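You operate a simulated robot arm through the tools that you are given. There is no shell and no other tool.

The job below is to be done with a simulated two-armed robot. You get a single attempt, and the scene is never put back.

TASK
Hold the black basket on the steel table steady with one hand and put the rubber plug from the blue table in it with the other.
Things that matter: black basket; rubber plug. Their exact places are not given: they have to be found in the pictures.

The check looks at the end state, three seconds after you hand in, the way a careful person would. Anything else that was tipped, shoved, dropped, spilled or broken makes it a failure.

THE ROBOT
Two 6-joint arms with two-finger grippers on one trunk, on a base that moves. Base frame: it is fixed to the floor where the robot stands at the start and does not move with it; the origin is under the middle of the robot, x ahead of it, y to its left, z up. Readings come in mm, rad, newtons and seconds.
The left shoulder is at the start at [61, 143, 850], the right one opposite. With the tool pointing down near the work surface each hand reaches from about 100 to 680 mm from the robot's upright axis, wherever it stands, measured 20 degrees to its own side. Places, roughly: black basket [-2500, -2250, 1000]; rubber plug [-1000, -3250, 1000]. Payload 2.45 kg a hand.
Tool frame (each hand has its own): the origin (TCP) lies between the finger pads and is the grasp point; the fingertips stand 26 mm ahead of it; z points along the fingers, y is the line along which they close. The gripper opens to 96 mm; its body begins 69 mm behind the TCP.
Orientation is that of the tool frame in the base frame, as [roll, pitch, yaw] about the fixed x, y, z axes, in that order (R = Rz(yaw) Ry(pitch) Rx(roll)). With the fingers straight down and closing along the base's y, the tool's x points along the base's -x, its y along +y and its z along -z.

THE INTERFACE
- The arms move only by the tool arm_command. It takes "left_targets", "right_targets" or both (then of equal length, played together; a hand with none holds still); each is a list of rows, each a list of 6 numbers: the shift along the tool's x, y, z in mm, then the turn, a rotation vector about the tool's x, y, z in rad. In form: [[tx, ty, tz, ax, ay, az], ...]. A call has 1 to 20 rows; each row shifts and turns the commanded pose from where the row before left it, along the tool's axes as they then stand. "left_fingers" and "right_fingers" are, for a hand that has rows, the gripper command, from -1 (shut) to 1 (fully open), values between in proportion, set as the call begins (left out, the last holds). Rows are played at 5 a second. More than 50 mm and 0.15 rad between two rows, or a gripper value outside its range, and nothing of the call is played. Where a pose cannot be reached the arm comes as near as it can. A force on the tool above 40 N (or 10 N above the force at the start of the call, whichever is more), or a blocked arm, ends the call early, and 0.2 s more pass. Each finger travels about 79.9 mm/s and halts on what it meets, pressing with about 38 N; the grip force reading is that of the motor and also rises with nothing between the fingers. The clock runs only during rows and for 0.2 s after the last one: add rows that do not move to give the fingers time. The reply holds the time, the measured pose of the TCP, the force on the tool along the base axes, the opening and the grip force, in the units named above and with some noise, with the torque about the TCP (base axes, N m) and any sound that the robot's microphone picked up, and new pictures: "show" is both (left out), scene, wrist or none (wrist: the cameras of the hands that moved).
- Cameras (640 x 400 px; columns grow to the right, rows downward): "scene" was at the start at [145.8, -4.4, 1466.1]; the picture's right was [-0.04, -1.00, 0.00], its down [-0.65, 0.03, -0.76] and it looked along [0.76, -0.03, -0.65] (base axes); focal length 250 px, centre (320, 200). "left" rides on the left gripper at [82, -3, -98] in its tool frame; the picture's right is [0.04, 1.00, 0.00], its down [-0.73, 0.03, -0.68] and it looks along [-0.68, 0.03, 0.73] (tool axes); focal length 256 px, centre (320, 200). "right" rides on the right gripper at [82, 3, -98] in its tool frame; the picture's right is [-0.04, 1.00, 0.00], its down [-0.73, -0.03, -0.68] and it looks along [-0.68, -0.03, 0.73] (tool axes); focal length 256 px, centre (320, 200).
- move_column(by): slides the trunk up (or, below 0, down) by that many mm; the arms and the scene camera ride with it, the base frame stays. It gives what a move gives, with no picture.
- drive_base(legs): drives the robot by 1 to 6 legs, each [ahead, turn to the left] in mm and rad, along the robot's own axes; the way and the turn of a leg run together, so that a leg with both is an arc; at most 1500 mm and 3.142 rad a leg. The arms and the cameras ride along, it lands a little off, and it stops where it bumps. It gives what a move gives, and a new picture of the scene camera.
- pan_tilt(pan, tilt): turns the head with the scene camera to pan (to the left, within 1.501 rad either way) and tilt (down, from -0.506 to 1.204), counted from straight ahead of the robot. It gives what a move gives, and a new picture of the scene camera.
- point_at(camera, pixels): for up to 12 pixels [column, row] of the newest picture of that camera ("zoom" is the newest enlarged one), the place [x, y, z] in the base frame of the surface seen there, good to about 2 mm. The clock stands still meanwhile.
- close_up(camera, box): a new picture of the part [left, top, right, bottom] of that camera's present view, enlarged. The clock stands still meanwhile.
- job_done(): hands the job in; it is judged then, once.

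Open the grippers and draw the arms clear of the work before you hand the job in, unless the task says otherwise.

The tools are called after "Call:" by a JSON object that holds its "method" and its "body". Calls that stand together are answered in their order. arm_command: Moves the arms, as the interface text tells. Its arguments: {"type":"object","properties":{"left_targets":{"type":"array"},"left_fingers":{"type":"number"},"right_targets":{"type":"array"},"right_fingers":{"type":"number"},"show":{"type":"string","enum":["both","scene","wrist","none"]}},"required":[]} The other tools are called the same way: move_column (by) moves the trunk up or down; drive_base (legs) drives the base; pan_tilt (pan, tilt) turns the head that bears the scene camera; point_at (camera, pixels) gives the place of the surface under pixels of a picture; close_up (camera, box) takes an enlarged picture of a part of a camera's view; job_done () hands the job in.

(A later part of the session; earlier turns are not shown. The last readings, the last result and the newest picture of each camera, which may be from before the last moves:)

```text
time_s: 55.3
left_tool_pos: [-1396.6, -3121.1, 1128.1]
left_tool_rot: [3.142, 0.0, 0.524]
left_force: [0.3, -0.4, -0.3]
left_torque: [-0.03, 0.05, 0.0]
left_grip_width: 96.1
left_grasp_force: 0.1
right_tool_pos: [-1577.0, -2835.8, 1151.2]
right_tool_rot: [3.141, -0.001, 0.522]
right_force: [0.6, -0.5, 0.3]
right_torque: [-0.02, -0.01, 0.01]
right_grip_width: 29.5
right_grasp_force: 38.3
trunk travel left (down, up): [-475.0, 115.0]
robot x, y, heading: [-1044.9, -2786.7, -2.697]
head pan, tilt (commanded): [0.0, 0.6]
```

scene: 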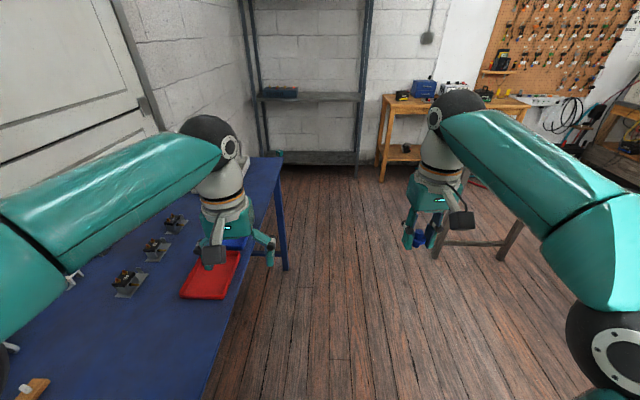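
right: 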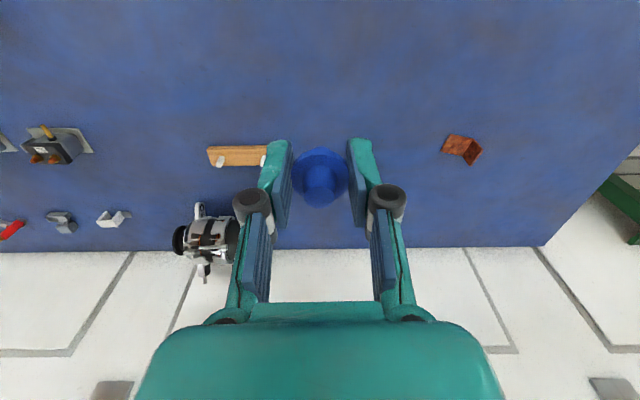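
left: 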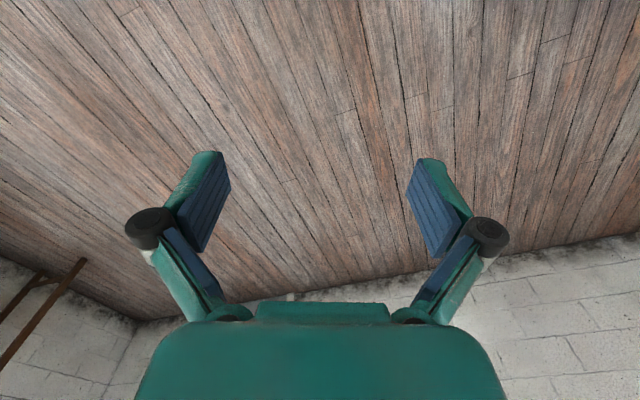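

The turn stopped as blocked at heading -2.70. I look down at my left and right sides to see what I touched before moving on.

Call:
{"method": "pan_tilt", "body": {"pan": 1.5, "tilt": 1.0}}

Call:
{"method": "pan_tilt", "body": {"pan": -1.5, "tilt": 1.0}}

Call:
{"method": "pan_tilt", "body": {"pan": 0.5, "tilt": 1.2}}

```text
time_s: 56.9
left_tool_pos: [-1397.3, -3121.1, 1128.9]
left_tool_rot: [-3.14, 0.001, 0.525]
left_force: [-0.2, 0.5, -0.2]
left_torque: [0.02, 0.02, 0.03]
left_grip_width: 95.9
left_grasp_force: 0.2
right_tool_pos: [-1576.5, -2835.9, 1152.5]
right_tool_rot: [3.141, -0.002, 0.523]
right_force: [-0.1, 0.4, -0.1]
right_torque: [-0.02, 0.0, 0.02]
right_grip_width: 29.3
right_grasp_force: 37.9
trunk travel left (down, up): [-475.0, 115.0]
robot x, y, heading: [-1043.1, -2796.0, -2.699]
head pan, tilt (commanded): [1.499, 1.0]
```

scene: 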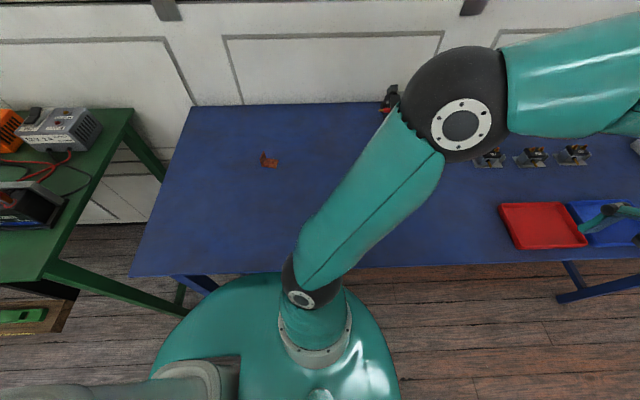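

```text
time_s: 59.5
left_tool_pos: [-1396.8, -3121.7, 1128.7]
left_tool_rot: [-3.139, 0.0, 0.524]
left_force: [-0.3, 0.0, 0.6]
left_torque: [0.0, 0.01, 0.03]
left_grip_width: 96.1
left_grasp_force: 0.0
right_tool_pos: [-1577.4, -2835.4, 1151.2]
right_tool_rot: [3.141, -0.001, 0.524]
right_force: [0.1, 0.1, -0.4]
right_torque: [-0.01, -0.02, 0.03]
right_grip_width: 29.5
right_grasp_force: 38.1
trunk travel left (down, up): [-475.0, 115.0]
robot x, y, heading: [-1041.4, -2792.7, -2.694]
head pan, tilt (commanded): [-1.499, 1.0]
```

scene: 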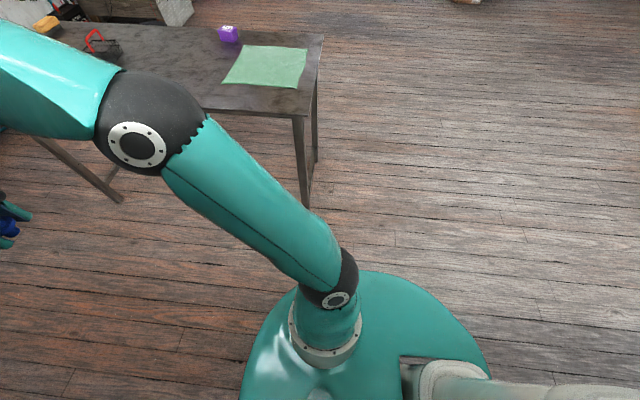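

```text
time_s: 61.5
left_tool_pos: [-1395.7, -3122.2, 1129.2]
left_tool_rot: [-3.14, 0.001, 0.526]
left_force: [0.0, 0.2, 0.5]
left_torque: [-0.01, -0.01, 0.02]
left_grip_width: 95.6
left_grasp_force: 0.1
right_tool_pos: [-1575.6, -2837.2, 1152.2]
right_tool_rot: [-3.141, -0.002, 0.522]
right_force: [0.7, -1.1, 0.3]
right_torque: [-0.01, 0.0, -0.02]
right_grip_width: 29.6
right_grasp_force: 38.1
trunk travel left (down, up): [-475.0, 115.0]
robot x, y, heading: [-1040.7, -2789.1, -2.697]
head pan, tilt (commanded): [0.499, 1.201]
```

scene: 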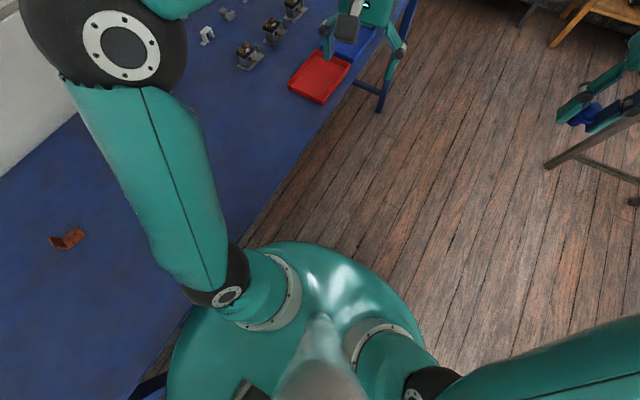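

My left-rear body rim seems close to the blue table's edge (around (200,300) in the left view). I look left again and measure the table, the bracket and my rim to see if the table was shifted.

Call:
{"method": "pan_tilt", "body": {"pan": 1.5, "tilt": 1.1}}

```text
time_s: 62.7
left_tool_pos: [-1397.1, -3121.9, 1129.2]
left_tool_rot: [3.141, 0.001, 0.523]
left_force: [0.5, -0.5, 0.4]
left_torque: [0.0, -0.01, -0.01]
left_grip_width: 96.0
left_grasp_force: 0.0
right_tool_pos: [-1577.2, -2836.2, 1151.3]
right_tool_rot: [-3.14, -0.002, 0.521]
right_force: [-0.2, -0.4, -0.2]
right_torque: [-0.01, -0.05, 0.05]
right_grip_width: 29.5
right_grasp_force: 37.8
trunk travel left (down, up): [-475.0, 115.0]
robot x, y, heading: [-1042.0, -2794.3, -2.699]
head pan, tilt (commanded): [1.499, 1.1]
```

scene: 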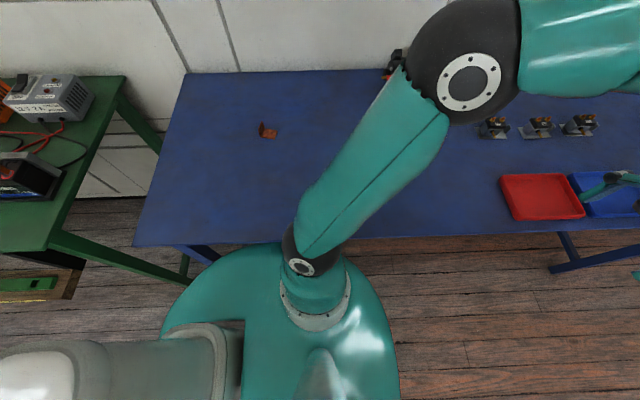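

Call:
{"method": "point_at", "body": {"camera": "scene", "pixels": [[136, 243], [220, 241], [400, 232], [540, 230], [186, 76], [268, 134], [160, 340], [250, 252], [380, 300], [50, 345], [200, 255], [120, 80]]}}

```text
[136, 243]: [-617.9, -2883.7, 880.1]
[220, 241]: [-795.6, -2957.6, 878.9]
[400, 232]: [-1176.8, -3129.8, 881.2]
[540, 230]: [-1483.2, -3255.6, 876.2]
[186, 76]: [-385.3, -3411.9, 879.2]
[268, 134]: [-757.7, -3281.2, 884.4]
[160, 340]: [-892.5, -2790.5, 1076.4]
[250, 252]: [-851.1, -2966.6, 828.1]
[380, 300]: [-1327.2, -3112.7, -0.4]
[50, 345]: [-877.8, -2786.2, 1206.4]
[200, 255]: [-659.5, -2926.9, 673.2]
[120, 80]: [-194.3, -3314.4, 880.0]
```

The blue table and its leg are where they were (within ~2 mm); my left-rear rim sits right at the table's edge. I turn a little left and back away from it, then re-plan with a wider margin.

Call:
{"method": "drive_base", "body": {"legs": [[0, 0.3], [-450, 0]]}}

```text
time_s: 66.5
left_tool_pos: [-953.4, -2907.8, 1128.9]
left_tool_rot: [-3.14, 0.002, 0.833]
left_force: [0.0, 0.3, 0.5]
left_torque: [0.01, 0.03, -0.01]
left_grip_width: 96.0
left_grasp_force: 0.1
right_tool_pos: [-1210.4, -2692.0, 1151.7]
right_tool_rot: [3.141, -0.001, 0.829]
right_force: [0.3, 0.7, 0.3]
right_torque: [-0.04, -0.01, -0.01]
right_grip_width: 29.4
right_grasp_force: 38.4
trunk travel left (down, up): [-475.0, 115.0]
robot x, y, heading: [-716.5, -2487.7, -2.382]
head pan, tilt (commanded): [1.499, 1.1]
```

scene: 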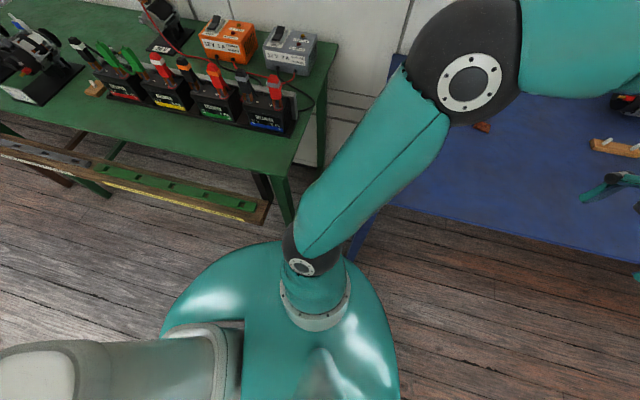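

I'm free at [-716, -2488]. I turn right by 0.52 and drive down the gap toward the basket's side, stopping partway to check.

Call:
{"method": "drive_base", "body": {"legs": [[0, -0.52], [900, 0]]}}

Call:
{"method": "pan_tilt", "body": {"pan": 0.0, "tilt": 0.7}}

```text
time_s: 73.0
left_tool_pos: [-2013.2, -2947.6, 1129.2]
left_tool_rot: [-3.14, 0.001, 0.315]
left_force: [0.0, 0.4, -0.8]
left_torque: [-0.04, -0.02, -0.02]
left_grip_width: 95.8
left_grasp_force: 0.1
right_tool_pos: [-2129.2, -2630.9, 1151.3]
right_tool_rot: [-3.14, -0.005, 0.312]
right_force: [-0.5, 0.9, -0.7]
right_torque: [0.02, -0.02, 0.01]
right_grip_width: 29.3
right_grasp_force: 37.7
trunk travel left (down, up): [-475.0, 115.0]
robot x, y, heading: [-1593.8, -2696.6, -2.908]
head pan, tilt (commanded): [1.499, 1.1]
```

scene: 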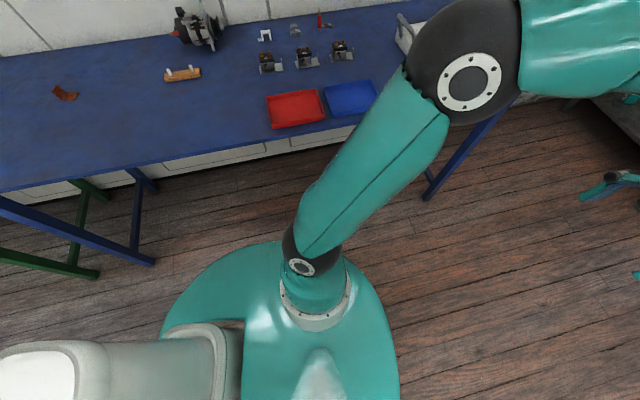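

```text
time_s: 74.6
left_tool_pos: [-2011.4, -2947.9, 1129.0]
left_tool_rot: [-3.139, 0.001, 0.315]
left_force: [0.9, -0.2, 0.6]
left_torque: [0.02, 0.0, 0.02]
left_grip_width: 96.0
left_grasp_force: 0.0
right_tool_pos: [-2128.6, -2631.5, 1153.5]
right_tool_rot: [3.141, -0.002, 0.313]
right_force: [0.0, -0.4, 0.5]
right_torque: [-0.04, 0.02, 0.01]
right_grip_width: 29.3
right_grasp_force: 38.5
trunk travel left (down, up): [-475.0, 115.0]
robot x, y, heading: [-1597.3, -2696.5, -2.905]
head pan, tilt (commanded): [0.0, 0.7]
```

scene: 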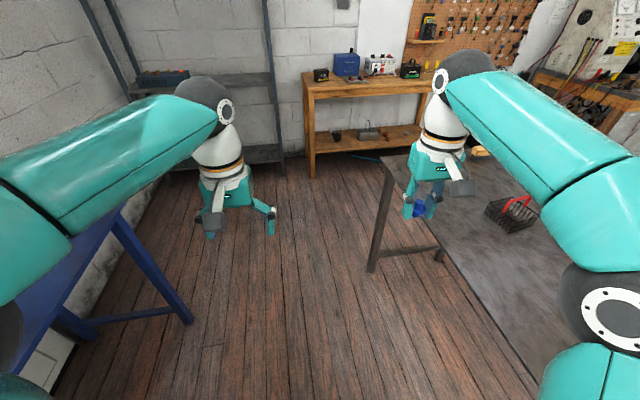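

The way ahead is clear; the basket shows at (512,212) on the steel table. I drive the rest of the way to the staging point and turn right to face the steel table.

Call:
{"method": "drive_base", "body": {"legs": [[640, 0.012], [0, -1.41]]}}

Call:
{"method": "pan_tilt", "body": {"pan": 0.0, "tilt": 0.85}}

```text
time_s: 81.8
left_tool_pos: [-2569.4, -2504.2, 1130.6]
left_tool_rot: [3.139, 0.002, -1.0]
left_force: [0.3, 1.1, 0.1]
left_torque: [-0.06, 0.06, -0.03]
left_grip_width: 96.1
left_grasp_force: 0.1
right_tool_pos: [-2292.9, -2313.2, 1151.5]
right_tool_rot: [3.139, -0.003, -1.004]
right_force: [1.1, 0.7, -0.6]
right_torque: [-0.05, 0.07, 0.0]
right_grip_width: 29.3
right_grasp_force: 37.7
trunk travel left (down, up): [-475.0, 115.0]
robot x, y, heading: [-2274.5, -2876.8, 2.035]
head pan, tilt (commanded): [0.0, 0.7]
stopped in leg 2: the robot was blocked; the commanded pose is now the measured one
```

scene: 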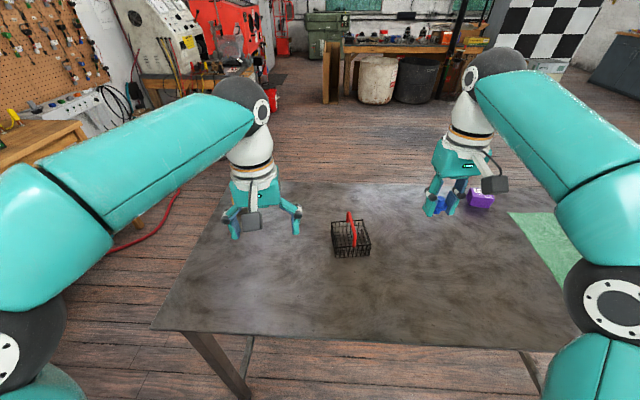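

```text
time_s: 82.5
left_tool_pos: [-2571.4, -2506.7, 1132.4]
left_tool_rot: [-3.138, 0.002, -1.001]
left_force: [0.6, 0.3, -0.3]
left_torque: [0.03, 0.0, 0.01]
left_grip_width: 96.1
left_grasp_force: 0.0
right_tool_pos: [-2295.6, -2314.6, 1153.7]
right_tool_rot: [3.139, -0.002, -1.002]
right_force: [1.0, -0.2, -0.6]
right_torque: [0.01, 0.0, -0.01]
right_grip_width: 29.6
right_grasp_force: 37.9
trunk travel left (down, up): [-475.0, 115.0]
robot x, y, heading: [-2276.2, -2877.3, 2.033]
head pan, tilt (commanded): [0.0, 0.85]
```

scene: 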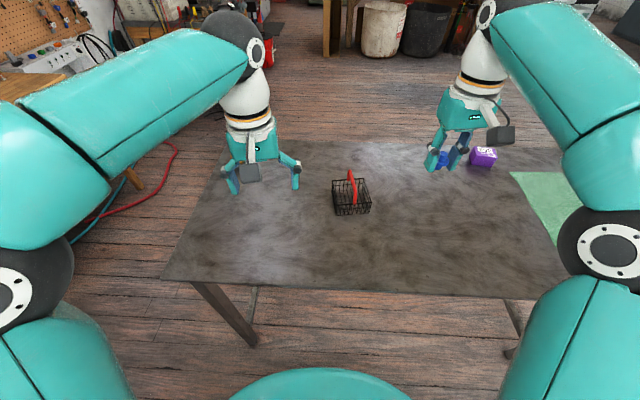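

The turn left me at [-2276, -2877], heading 2.03, facing the steel table with the basket at (351,195), ahead and slightly right. I drive 105 mm straight ahead, which leaves ~80 mm between my front and the table edge.

Call:
{"method": "drive_base", "body": {"legs": [[105, 0]]}}

Call:
{"method": "pan_tilt", "body": {"pan": -0.15, "tilt": 1.0}}

```text
time_s: 83.7
left_tool_pos: [-2620.2, -2411.4, 1129.8]
left_tool_rot: [-3.139, 0.0, -0.997]
left_force: [-0.1, 0.4, -0.5]
left_torque: [-0.04, -0.05, -0.02]
left_grip_width: 95.9
left_grasp_force: 0.0
right_tool_pos: [-2345.1, -2218.8, 1152.3]
right_tool_rot: [-3.141, -0.004, -1.002]
right_force: [-0.8, 0.5, -0.9]
right_torque: [-0.08, -0.02, -0.01]
right_grip_width: 29.4
right_grasp_force: 38.3
trunk travel left (down, up): [-475.0, 115.0]
robot x, y, heading: [-2322.9, -2783.6, 2.038]
head pan, tilt (commanded): [0.0, 0.85]
```

scene: 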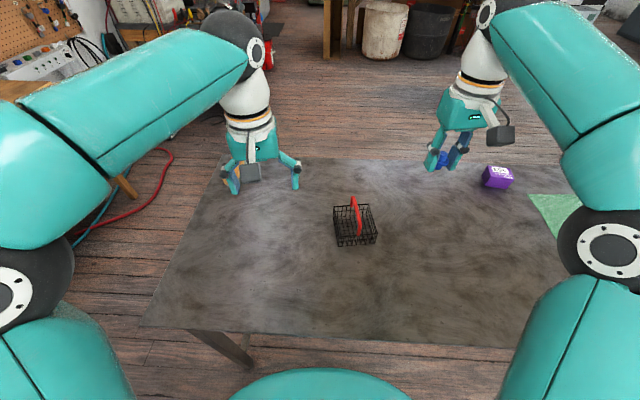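

```text
time_s: 84.4
left_tool_pos: [-2620.2, -2413.5, 1132.1]
left_tool_rot: [-3.14, 0.002, -0.998]
left_force: [-0.7, -0.1, -0.4]
left_torque: [0.02, 0.03, -0.04]
left_grip_width: 95.9
left_grasp_force: 0.1
right_tool_pos: [-2344.3, -2220.9, 1154.9]
right_tool_rot: [3.14, -0.002, -1.002]
right_force: [-0.3, -0.1, -0.8]
right_torque: [0.04, -0.05, 0.02]
right_grip_width: 29.6
right_grasp_force: 38.0
trunk travel left (down, up): [-475.0, 115.0]
robot x, y, heading: [-2326.0, -2783.2, 2.041]
head pan, tilt (commanded): [-0.15, 1.0]
```

scene: 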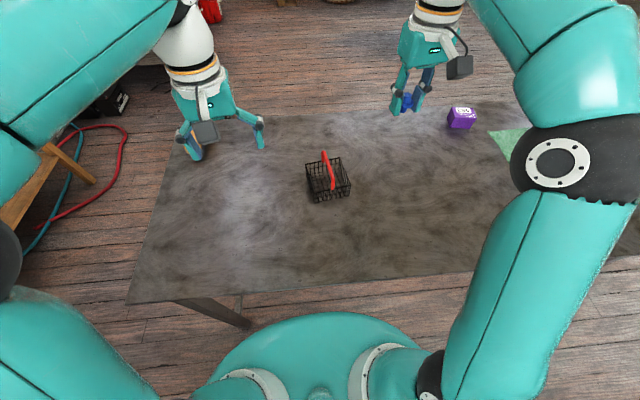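

Now I have a good top view of the basket at (328,178). I zoom in and measure its rim and handle anew.

Call:
{"method": "close_up", "body": {"camera": "scene", "box": [280, 145, 376, 205]}}

```text
6.67 times, centred on (328, 175) of scene
```

zoom: 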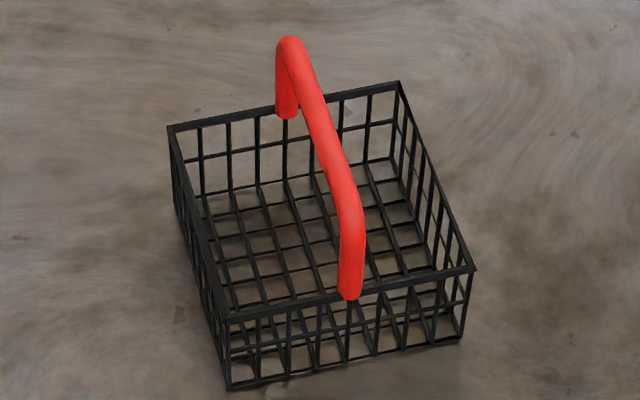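

I measure rim corners, handle ends and the handle bar in the enlarged picture.

Call:
{"method": "point_at", "body": {"camera": "zoom", "pixels": [[171, 129], [397, 85], [472, 268], [229, 315], [352, 294], [288, 114], [349, 210], [292, 42], [322, 125], [200, 222], [435, 175], [229, 388]]}}

```text
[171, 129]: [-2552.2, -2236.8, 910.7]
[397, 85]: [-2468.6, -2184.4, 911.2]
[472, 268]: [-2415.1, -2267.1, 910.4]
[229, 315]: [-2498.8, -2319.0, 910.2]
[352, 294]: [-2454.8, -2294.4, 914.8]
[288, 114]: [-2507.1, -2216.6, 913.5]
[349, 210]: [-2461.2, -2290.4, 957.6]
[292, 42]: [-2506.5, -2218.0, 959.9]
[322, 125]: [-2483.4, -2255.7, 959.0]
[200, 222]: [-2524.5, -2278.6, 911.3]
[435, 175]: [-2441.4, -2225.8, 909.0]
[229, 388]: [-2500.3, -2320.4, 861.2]
```

The basket centre is [-2484, -2252] with its left wall centred at [-2525.5, -2278]; the left hand's present yaw already suits gripping that wall. I move the left hand above the left wall at z ≈ 1040 with fingers partly closed (~32 mm opening).

Call:
{"method": "arm_command", "body": {"left_targets": [[-10.5, -25.5, 15, 0, 0, 0], [-10.5, -25.5, 15, 0, 0, 0], [-10.5, -25.5, 15, 0, 0, 0], [-10.5, -25.5, 15, 0, 0, 0], [-10.5, -25.5, 15, 0, 0, 0], [-10.5, -25.4, 15, 0, 0, -0.005], [0, 0, 0, 0, 0, 0], [0, 0, 0, 0, 0, 0]], "left_fingers": -0.33}}

```text
time_s: 86.2
left_tool_pos: [-2527.7, -2277.6, 1041.1]
left_tool_rot: [-3.141, 0.002, -0.993]
left_force: [-0.2, -0.2, 0.0]
left_torque: [-0.05, 0.01, -0.04]
left_grip_width: 31.9
left_grasp_force: 0.1
right_tool_pos: [-2344.6, -2219.9, 1154.1]
right_tool_rot: [3.14, -0.001, -1.001]
right_force: [0.1, -0.1, -0.3]
right_torque: [-0.01, -0.02, 0.02]
right_grip_width: 29.5
right_grasp_force: 38.1
trunk travel left (down, up): [-475.0, 115.0]
robot x, y, heading: [-2324.3, -2781.6, 2.04]
head pan, tilt (commanded): [-0.15, 1.0]
```

scene: 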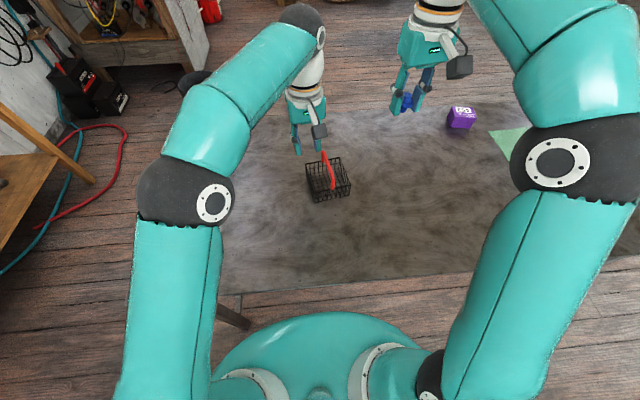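
left: 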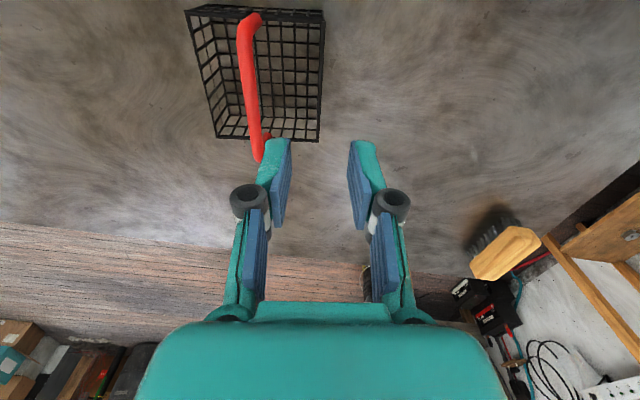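

From the left wrist camera the basket's left wall (right edge in this view, (323,12) to (318,140)) lies between the fingers. I measure it from this camera to align exactly.

Call:
{"method": "close_up", "body": {"camera": "left", "box": [180, 0, 380, 150]}}

Call:
{"method": "point_at", "body": {"camera": "left", "pixels": [[323, 12], [319, 139], [322, 75], [187, 10], [218, 137], [250, 90], [322, 60]]}}

```text
2.67 times, centred on (280, 75) of left
```

zoom: 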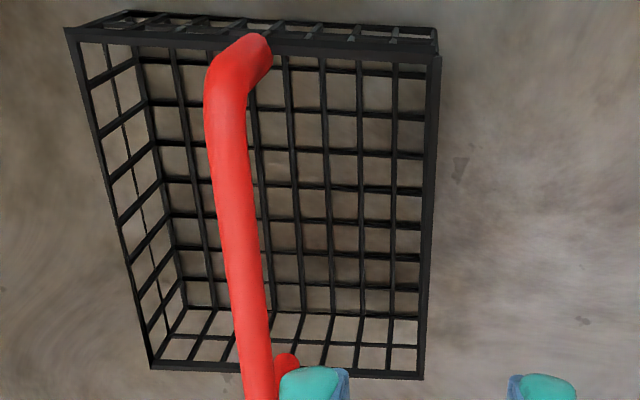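

```text
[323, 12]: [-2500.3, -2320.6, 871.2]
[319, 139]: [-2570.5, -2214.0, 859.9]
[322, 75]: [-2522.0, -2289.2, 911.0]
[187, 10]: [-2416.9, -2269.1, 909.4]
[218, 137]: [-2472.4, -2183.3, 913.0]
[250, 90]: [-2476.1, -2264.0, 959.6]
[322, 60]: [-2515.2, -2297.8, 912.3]
```

I measure three points along the left wall's rim in the enlarged picture.

Call:
{"method": "point_at", "body": {"camera": "zoom", "pixels": [[436, 62], [421, 374], [429, 220], [432, 150], [250, 300], [235, 150]]}}

```text
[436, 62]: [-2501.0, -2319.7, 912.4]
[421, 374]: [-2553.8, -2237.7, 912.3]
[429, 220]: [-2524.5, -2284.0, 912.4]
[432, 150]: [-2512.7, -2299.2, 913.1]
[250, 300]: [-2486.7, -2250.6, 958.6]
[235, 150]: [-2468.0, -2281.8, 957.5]
```

The wall's centre is [-2526.5, -2278.3], within ~1 mm of the left TCP. I lower the left hand straddling the wall to z ≈ 906.

Call:
{"method": "arm_command", "body": {"left_targets": [[0.5, -0.3, 30, 0, 0, 0.005], [0.5, -0.2, 30, 0, 0, 0], [0, 0, 25, 0, 0, 0], [0, 0, 20, 0, 0, 0], [0, 0, 15, 0, 0, 0], [0, 0, 15, 0, 0, 0], [0, 0, 0, 0, 0, 0]], "left_fingers": -0.33}}

```text
time_s: 87.8
left_tool_pos: [-2526.0, -2277.3, 906.3]
left_tool_rot: [-3.139, 0.003, -1.0]
left_force: [-0.3, 0.1, 0.8]
left_torque: [0.0, -0.01, 0.02]
left_grip_width: 32.2
left_grasp_force: 0.0
right_tool_pos: [-2344.4, -2219.5, 1153.8]
right_tool_rot: [3.14, -0.001, -1.002]
right_force: [-0.5, -0.7, -0.6]
right_torque: [0.0, -0.02, -0.01]
right_grip_width: 29.2
right_grasp_force: 38.1
trunk travel left (down, up): [-475.0, 115.0]
robot x, y, heading: [-2325.6, -2779.5, 2.036]
head pan, tilt (commanded): [-0.15, 1.0]
```

scene: 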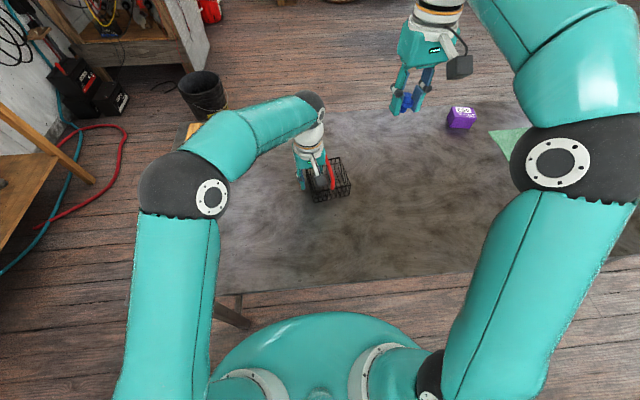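
left: 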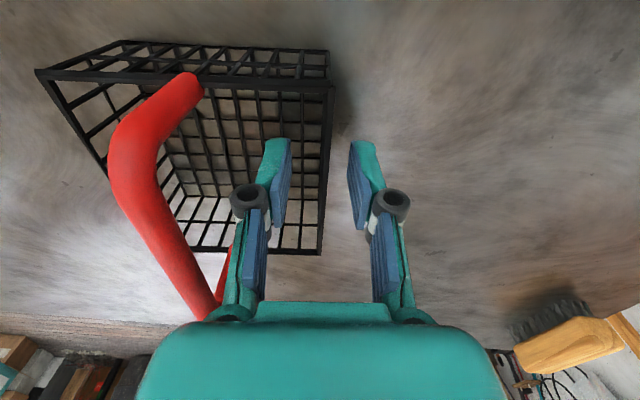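

The fingers straddle the basket's left wall with no contact force. I close the left fingers to hold the basket.

Call:
{"method": "arm_command", "body": {"left_targets": [[0, 0, 0, 0, 0, 0], [0, 0, 0, 0, 0, 0], [0, 0, 0, 0, 0, 0], [0, 0, 0, 0, 0, 0], [0, 0, 0, 0, 0, 0]], "left_fingers": -1.0}}

```text
time_s: 89.0
left_tool_pos: [-2525.3, -2278.3, 906.2]
left_tool_rot: [-3.14, 0.002, -1.0]
left_force: [1.0, -0.2, 0.1]
left_torque: [0.02, -0.01, -0.03]
left_grip_width: 5.8
left_grasp_force: 31.5
right_tool_pos: [-2345.0, -2220.2, 1153.8]
right_tool_rot: [3.139, 0.0, -1.002]
right_force: [-0.2, -0.6, -0.5]
right_torque: [0.01, -0.02, 0.0]
right_grip_width: 29.6
right_grasp_force: 37.6
trunk travel left (down, up): [-475.0, 115.0]
robot x, y, heading: [-2324.2, -2781.0, 2.038]
head pan, tilt (commanded): [-0.15, 1.0]
```

scene: 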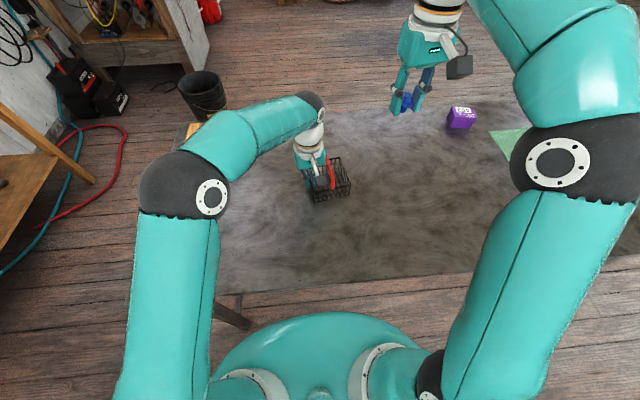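
left: 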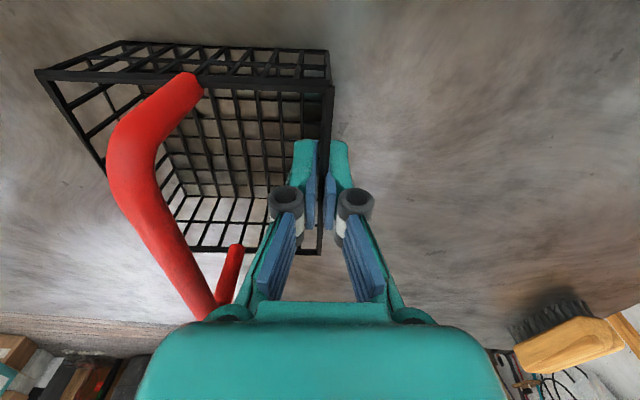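

The left hand holds the basket wall (5.8 mm between pads). Now I turn the right hand 90° about its axis so its fingers will close along the handle's direction, with its camera to the right, away from the left hand.

Call:
{"method": "arm_command", "body": {"right_targets": [[0, 0, 0, 0, 0, -0.1427], [0, 0, 0, 0, 0, -0.1427], [0, 0, 0, 0, 0, -0.1427], [0, 0, 0, 0, 0, -0.1427], [0, 0, 0, 0, 0, -0.1427], [0, 0, 0, 0, 0, -0.1427], [0, 0, 0, 0, 0, -0.1427], [0, 0, 0, 0, 0, -0.1427], [0, 0, 0, 0, 0, -0.1427], [0, 0, 0, 0, 0, -0.1427], [0, 0, 0, 0, 0, -0.1427], [0, 0, 0, 0, 0, 0]], "right_fingers": -1.0}}

```text
time_s: 91.6
left_tool_pos: [-2524.6, -2277.2, 906.2]
left_tool_rot: [-3.14, 0.003, -0.999]
left_force: [-1.6, 0.1, -0.2]
left_torque: [0.0, 0.01, -0.01]
left_grip_width: 6.2
left_grasp_force: 31.1
right_tool_pos: [-2345.5, -2221.0, 1153.7]
right_tool_rot: [3.14, 0.002, 0.572]
right_force: [0.1, 0.2, -0.5]
right_torque: [0.0, -0.04, 0.04]
right_grip_width: 29.2
right_grasp_force: 37.9
trunk travel left (down, up): [-475.0, 115.0]
robot x, y, heading: [-2324.8, -2780.2, 2.035]
head pan, tilt (commanded): [-0.15, 1.0]
```

scene: 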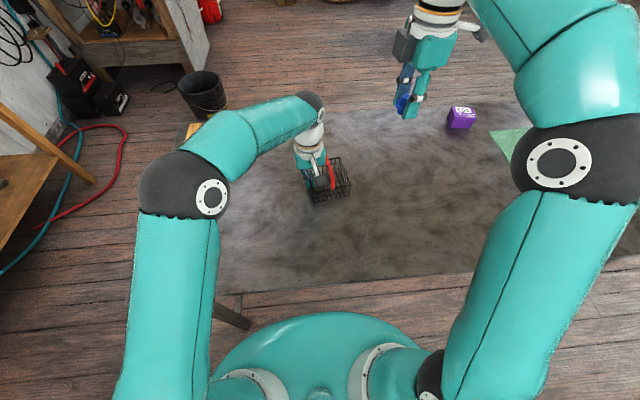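
right: 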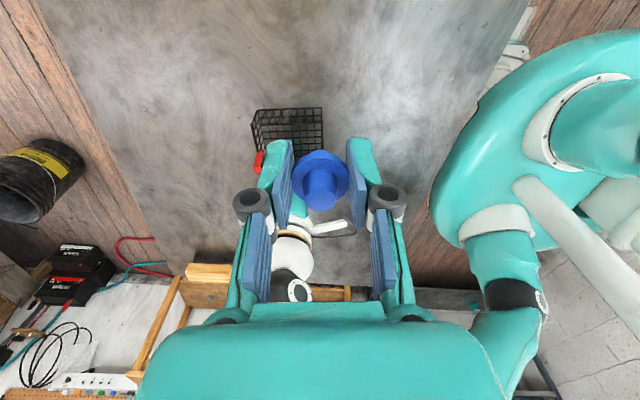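

The right hand turned to yaw 0.57; its camera now sees the basket at (290,130). I zoom in on the right gripper in the scene view to check its layout before approaching.

Call:
{"method": "close_up", "body": {"camera": "scene", "box": [370, 0, 498, 130]}}

Call:
{"method": "close_up", "body": {"camera": "scene", "box": [270, 110, 382, 220]}}

Call:
{"method": "close_up", "body": {"camera": "right", "box": [220, 90, 420, 310]}}

```text
3.08 times, centred on (434, 65) of scene
```

zoom: 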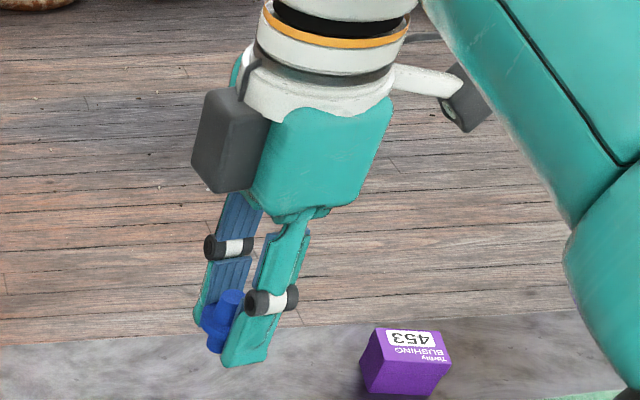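

```text
3.64 times, centred on (326, 165) of scene
```

zoom: 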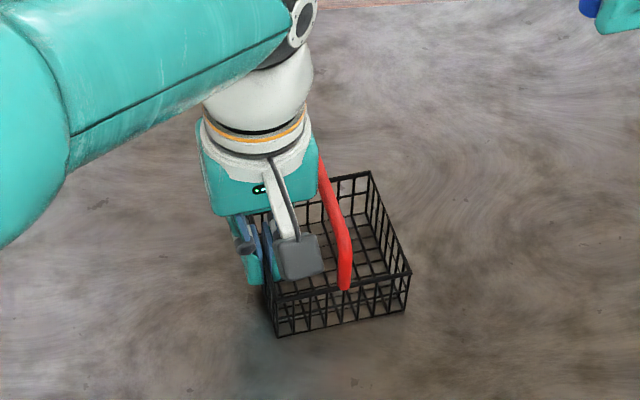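

```text
1.82 times, centred on (320, 200) of right
```

zoom: 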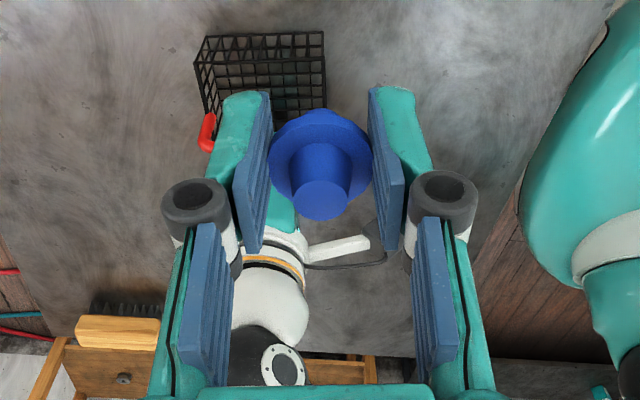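

The right gripper carries a motor box on its left side (zoom (225,140)), so held upright it would come near the left hand. I therefore tilt the right hand 45° so it leans to the right and will enter the basket's right half from the right and above.

Call:
{"method": "arm_command", "body": {"right_targets": [[0, 0, 0, 0, -0.131, 0], [0, 0, 0, 0, -0.131, 0], [0, 0, 0, 0, -0.131, 0], [0, 0, 0, 0, -0.131, 0], [0, 0, 0, 0, -0.131, 0], [0, 0, 0, 0, -0.13, 0], [0, 0, 0, 0, 0, 0]], "right_fingers": -1.0}}

```text
time_s: 93.2
left_tool_pos: [-2524.7, -2277.1, 905.8]
left_tool_rot: [-3.14, 0.003, -0.998]
left_force: [0.0, -0.9, 1.0]
left_torque: [0.02, 0.03, -0.03]
left_grip_width: 6.2
left_grasp_force: 31.9
right_tool_pos: [-2344.0, -2219.2, 1154.5]
right_tool_rot: [3.138, 0.787, 0.567]
right_force: [-0.8, -0.2, -0.4]
right_torque: [0.01, 0.02, 0.0]
right_grip_width: 29.5
right_grasp_force: 38.2
trunk travel left (down, up): [-475.0, 115.0]
robot x, y, heading: [-2323.2, -2781.0, 2.032]
head pan, tilt (commanded): [-0.15, 1.0]
```

scene: 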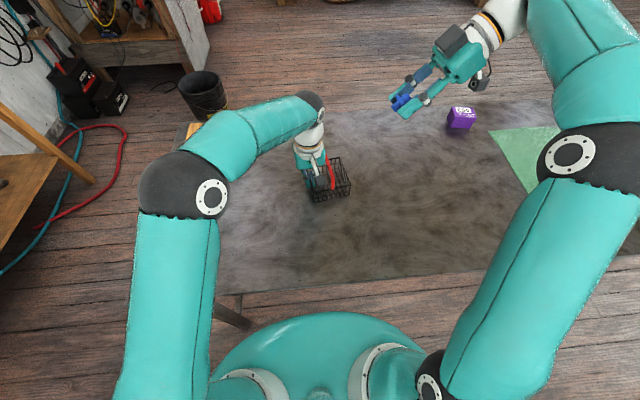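
right: 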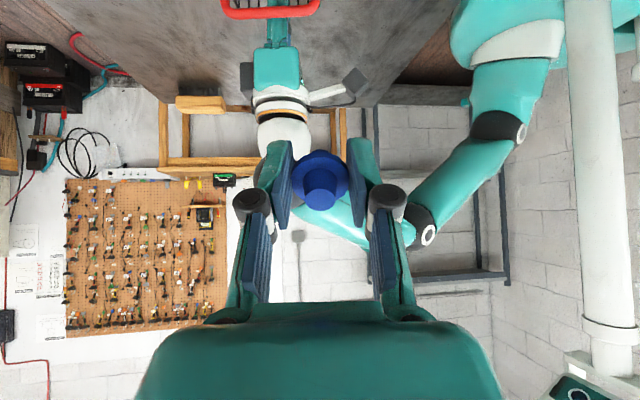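

The right hand now leans right at 45°, plug still held. I re-measure the basket's right side after the grip to aim exactly.

Call:
{"method": "close_up", "body": {"camera": "scene", "box": [280, 145, 376, 205]}}

```text
6.67 times, centred on (328, 175) of scene
```

zoom: 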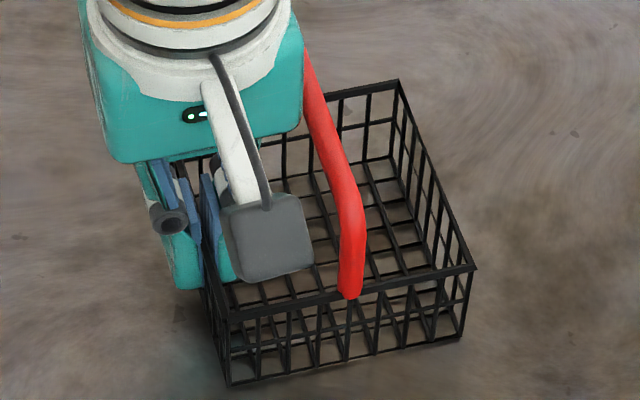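

The basket has not moved (rim corners at the same pixels). I bring the right hand to a point 130 mm back from the release spot along its tilted axis.

Call:
{"method": "arm_command", "body": {"right_targets": [[16.7, -9.5, 21.3, 0, 0, 0], [16.7, -9.5, 21.3, 0, 0, 0], [16.7, -9.5, 21.3, 0, 0, 0], [16.8, -9.5, 21.3, 0, 0, 0], [16.8, -9.5, 21.4, 0, 0, 0], [0, 0, 0, 0, 0, 0]], "right_fingers": -1.0}}

Call:
{"method": "close_up", "body": {"camera": "scene", "box": [270, 80, 462, 200]}}

```text
time_s: 94.6
left_tool_pos: [-2525.5, -2277.9, 907.0]
left_tool_rot: [-3.141, 0.002, -0.999]
left_force: [-0.4, -0.8, -0.8]
left_torque: [0.01, -0.04, -0.07]
left_grip_width: 6.1
left_grasp_force: 31.2
right_tool_pos: [-2383.1, -2189.2, 1017.6]
right_tool_rot: [3.138, 0.785, 0.567]
right_force: [0.6, 0.7, -0.3]
right_torque: [-0.03, -0.04, -0.02]
right_grip_width: 29.4
right_grasp_force: 38.3
trunk travel left (down, up): [-475.0, 115.0]
robot x, y, heading: [-2324.6, -2778.8, 2.039]
head pan, tilt (commanded): [-0.15, 1.0]
```

scene: 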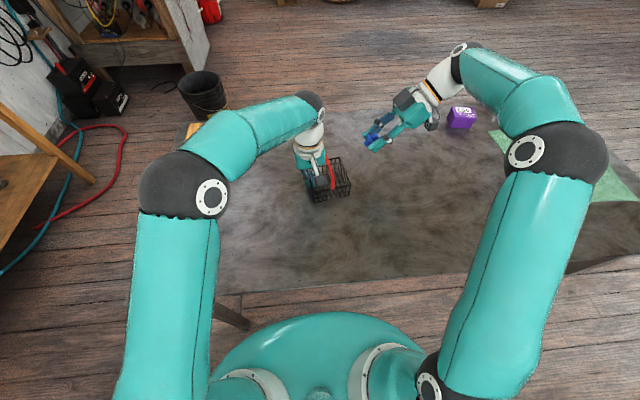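
right: 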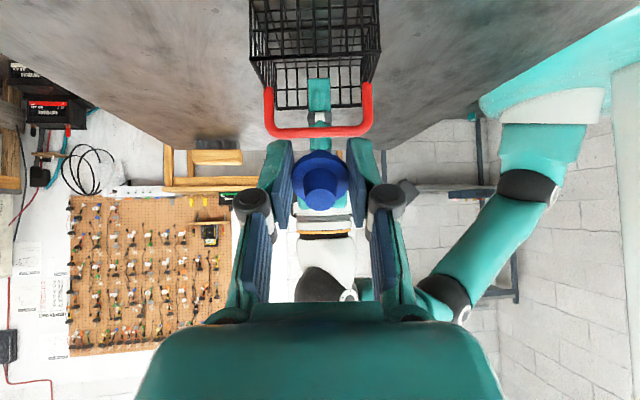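

```text
3.33 times, centred on (366, 140) of scene
```

zoom: 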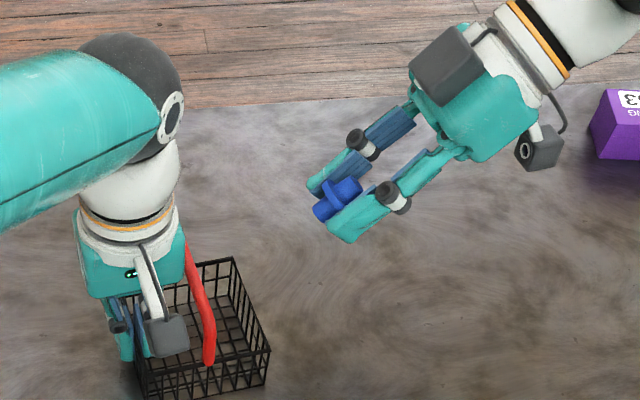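

The right-hand view shows plug (320,180) and basket (columns 250-380) lined up. I advance 90 mm along the tilted axis and check the clearances.

Call:
{"method": "arm_command", "body": {"right_targets": [[0, 0, 30, 0, 0, 0], [0, 0, 30, 0, 0, 0], [0, 0, 20, 0, 0, 0], [0, 0, 10, 0, 0, 0], [0, 0, 0, 0, 0, 0]], "right_fingers": -1.0}}

Call:
{"method": "close_up", "body": {"camera": "scene", "box": [280, 100, 424, 205]}}

Call:
{"method": "close_up", "body": {"camera": "right", "box": [200, 40, 440, 240]}}

```text
time_s: 95.8
left_tool_pos: [-2526.2, -2278.0, 906.7]
left_tool_rot: [-3.139, 0.003, -1.0]
left_force: [0.7, -0.8, 0.0]
left_torque: [0.03, 0.02, 0.02]
left_grip_width: 6.2
left_grasp_force: 32.2
right_tool_pos: [-2436.7, -2222.5, 956.7]
right_tool_rot: [3.139, 0.786, 0.567]
right_force: [-0.7, 0.0, 0.0]
right_torque: [-0.01, 0.0, 0.0]
right_grip_width: 29.5
right_grasp_force: 37.6
trunk travel left (down, up): [-475.0, 115.0]
robot x, y, heading: [-2325.8, -2781.2, 2.037]
head pan, tilt (commanded): [-0.15, 1.0]
```

scene: 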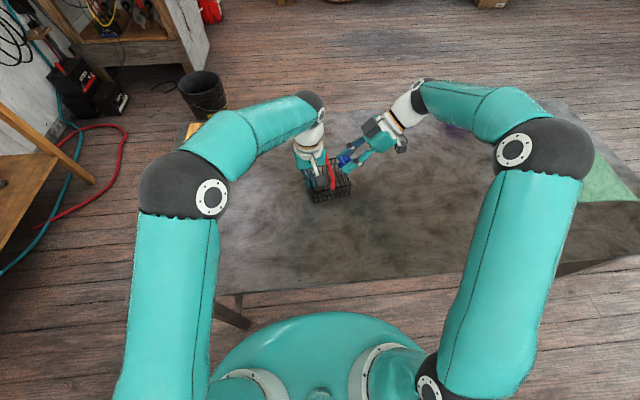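
right: 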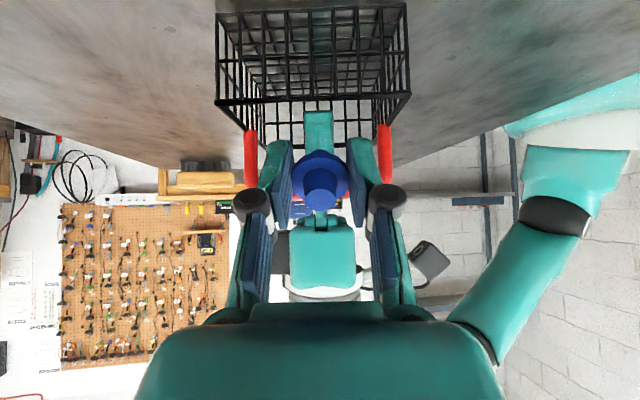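

```text
3.81 times, centred on (352, 152) of scene
```

zoom: 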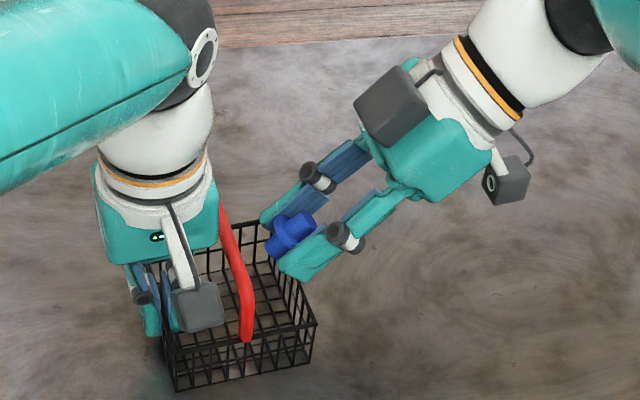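

```text
2.00 times, centred on (320, 140) of right
```

zoom: 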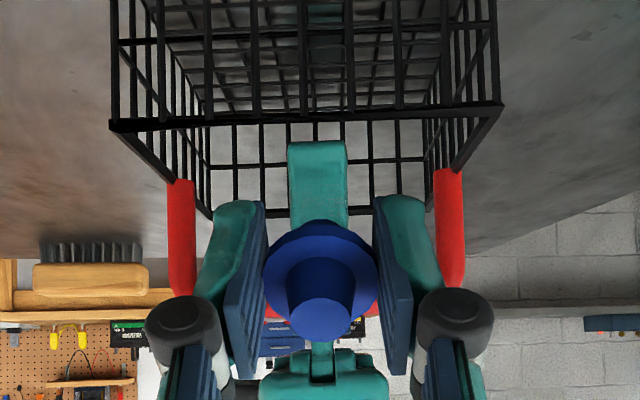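

There is clear room on all sides: the fingers fit between the handle's legs and above the right wall. I advance the last 38 mm.

Call:
{"method": "arm_command", "body": {"right_targets": [[0, 0, 13, 0, 0, 0], [0, 0, 13, 0, 0, 0], [0, 0, 12, 0, 0, 0], [0, 0, 0, 0, 0, 0]], "right_fingers": -1.0}}

Call:
{"method": "close_up", "body": {"camera": "scene", "box": [280, 100, 424, 205]}}

Call:
{"method": "close_up", "body": {"camera": "right", "box": [200, 40, 440, 240]}}

```text
time_s: 96.8
left_tool_pos: [-2524.8, -2277.7, 906.0]
left_tool_rot: [-3.14, 0.001, -0.998]
left_force: [-0.5, -0.3, -0.8]
left_torque: [-0.01, 0.01, 0.02]
left_grip_width: 5.9
left_grasp_force: 31.6
right_tool_pos: [-2459.7, -2236.9, 929.1]
right_tool_rot: [3.138, 0.786, 0.567]
right_force: [-0.6, 0.0, 0.2]
right_torque: [-0.01, 0.01, 0.0]
right_grip_width: 29.3
right_grasp_force: 38.1
trunk travel left (down, up): [-475.0, 115.0]
robot x, y, heading: [-2322.7, -2783.3, 2.037]
head pan, tilt (commanded): [-0.15, 1.0]
```

scene: 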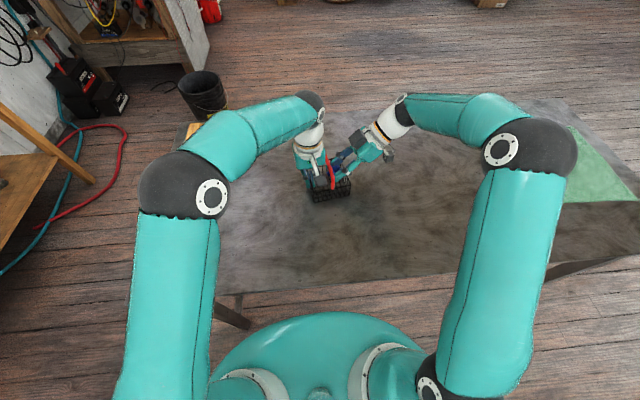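
right: 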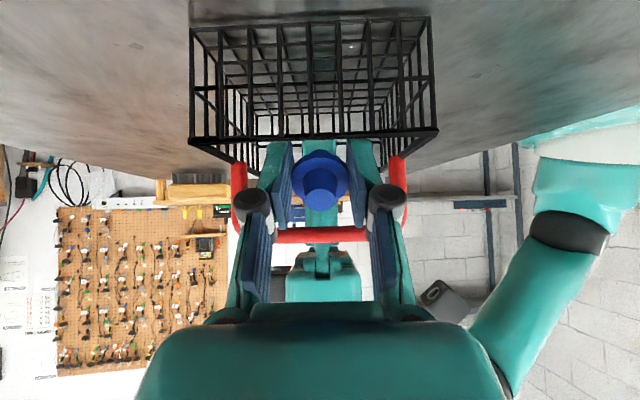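

```text
3.81 times, centred on (352, 152) of scene
```

zoom: 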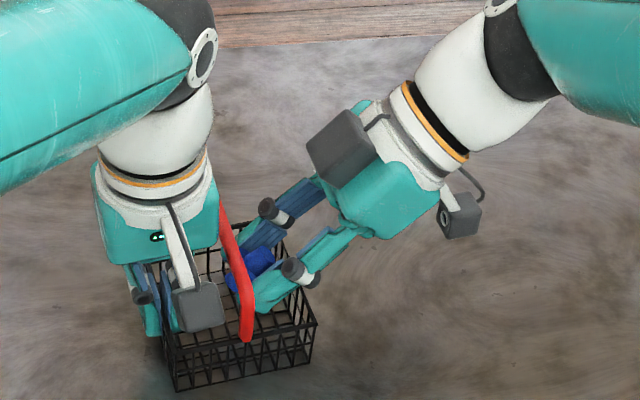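

```text
2.00 times, centred on (320, 140) of right
```

zoom: 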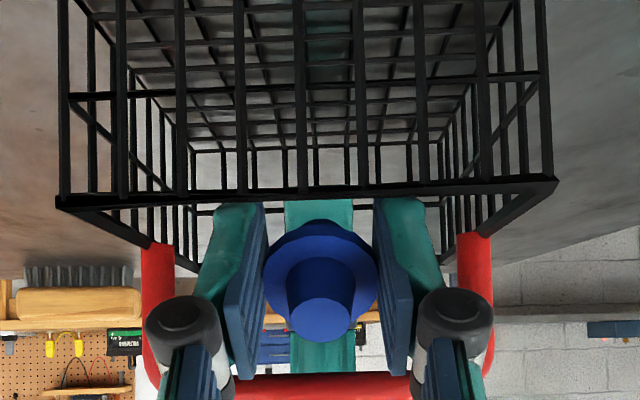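

The plug is inside the basket's right half beside the handle. I lower straight down 7 mm more, keeping ~5 mm above the wall, then release.

Call:
{"method": "arm_command", "body": {"right_targets": [[2.5, 0, 2.5, 0, 0, 0], [2.5, 0, 2.5, 0, 0, 0], [0, 0, 0, 0, 0, 0]], "right_fingers": -1.0, "show": "none"}}

Call:
{"method": "arm_command", "body": {"right_targets": [[0, 0, 0, 0, 0, 0], [0, 0, 0, 0, 0, 0], [0, 0, 0, 0, 0, 0], [0, 0, 0, 0, 0, 0]], "right_fingers": -0.15}}

Call:
{"method": "close_up", "body": {"camera": "scene", "box": [280, 125, 392, 205]}}

```text
time_s: 97.6
left_tool_pos: [-2525.6, -2276.8, 905.9]
left_tool_rot: [-3.141, 0.001, -0.999]
left_force: [0.7, -0.3, -0.7]
left_torque: [0.01, 0.02, -0.01]
left_grip_width: 5.9
left_grasp_force: 31.5
right_tool_pos: [-2461.7, -2238.8, 921.3]
right_tool_rot: [3.138, 0.787, 0.567]
right_force: [-0.5, 0.3, 0.3]
right_torque: [-0.01, -0.01, -0.01]
right_grip_width: 29.1
right_grasp_force: 38.1
trunk travel left (down, up): [-475.0, 115.0]
robot x, y, heading: [-2324.4, -2779.9, 2.038]
head pan, tilt (commanded): [-0.15, 1.0]
```

```text
time_s: 98.6
left_tool_pos: [-2525.1, -2277.9, 906.1]
left_tool_rot: [-3.14, 0.001, -0.998]
left_force: [0.8, 0.2, -0.4]
left_torque: [0.02, -0.03, -0.03]
left_grip_width: 5.8
left_grasp_force: 31.5
right_tool_pos: [-2460.6, -2237.6, 920.0]
right_tool_rot: [3.139, 0.787, 0.567]
right_force: [0.1, 0.4, 0.2]
right_torque: [0.01, 0.0, -0.02]
right_grip_width: 40.9
right_grasp_force: 0.1
trunk travel left (down, up): [-475.0, 115.0]
robot x, y, heading: [-2324.4, -2779.2, 2.034]
head pan, tilt (commanded): [-0.15, 1.0]
```

scene: 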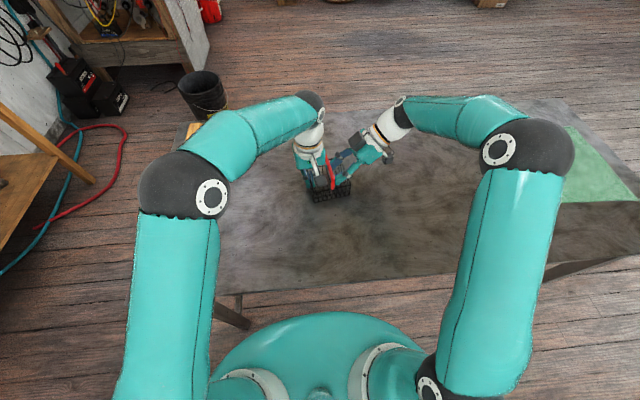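
right: 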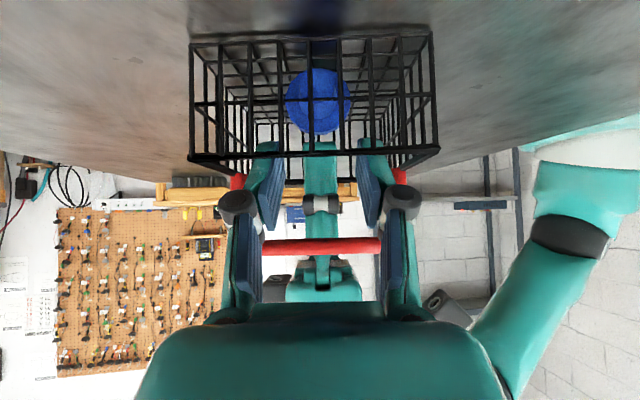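

```text
5.00 times, centred on (336, 165) of scene
```

zoom: 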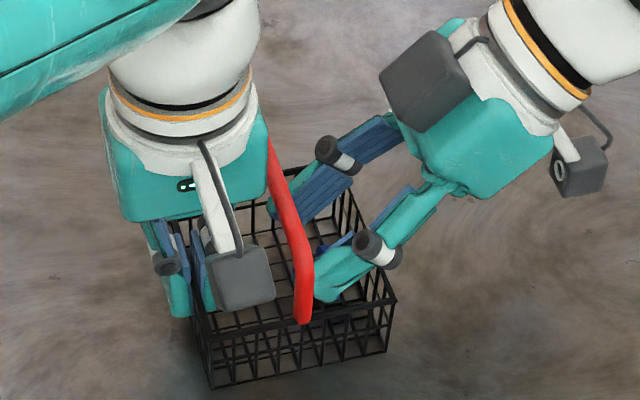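

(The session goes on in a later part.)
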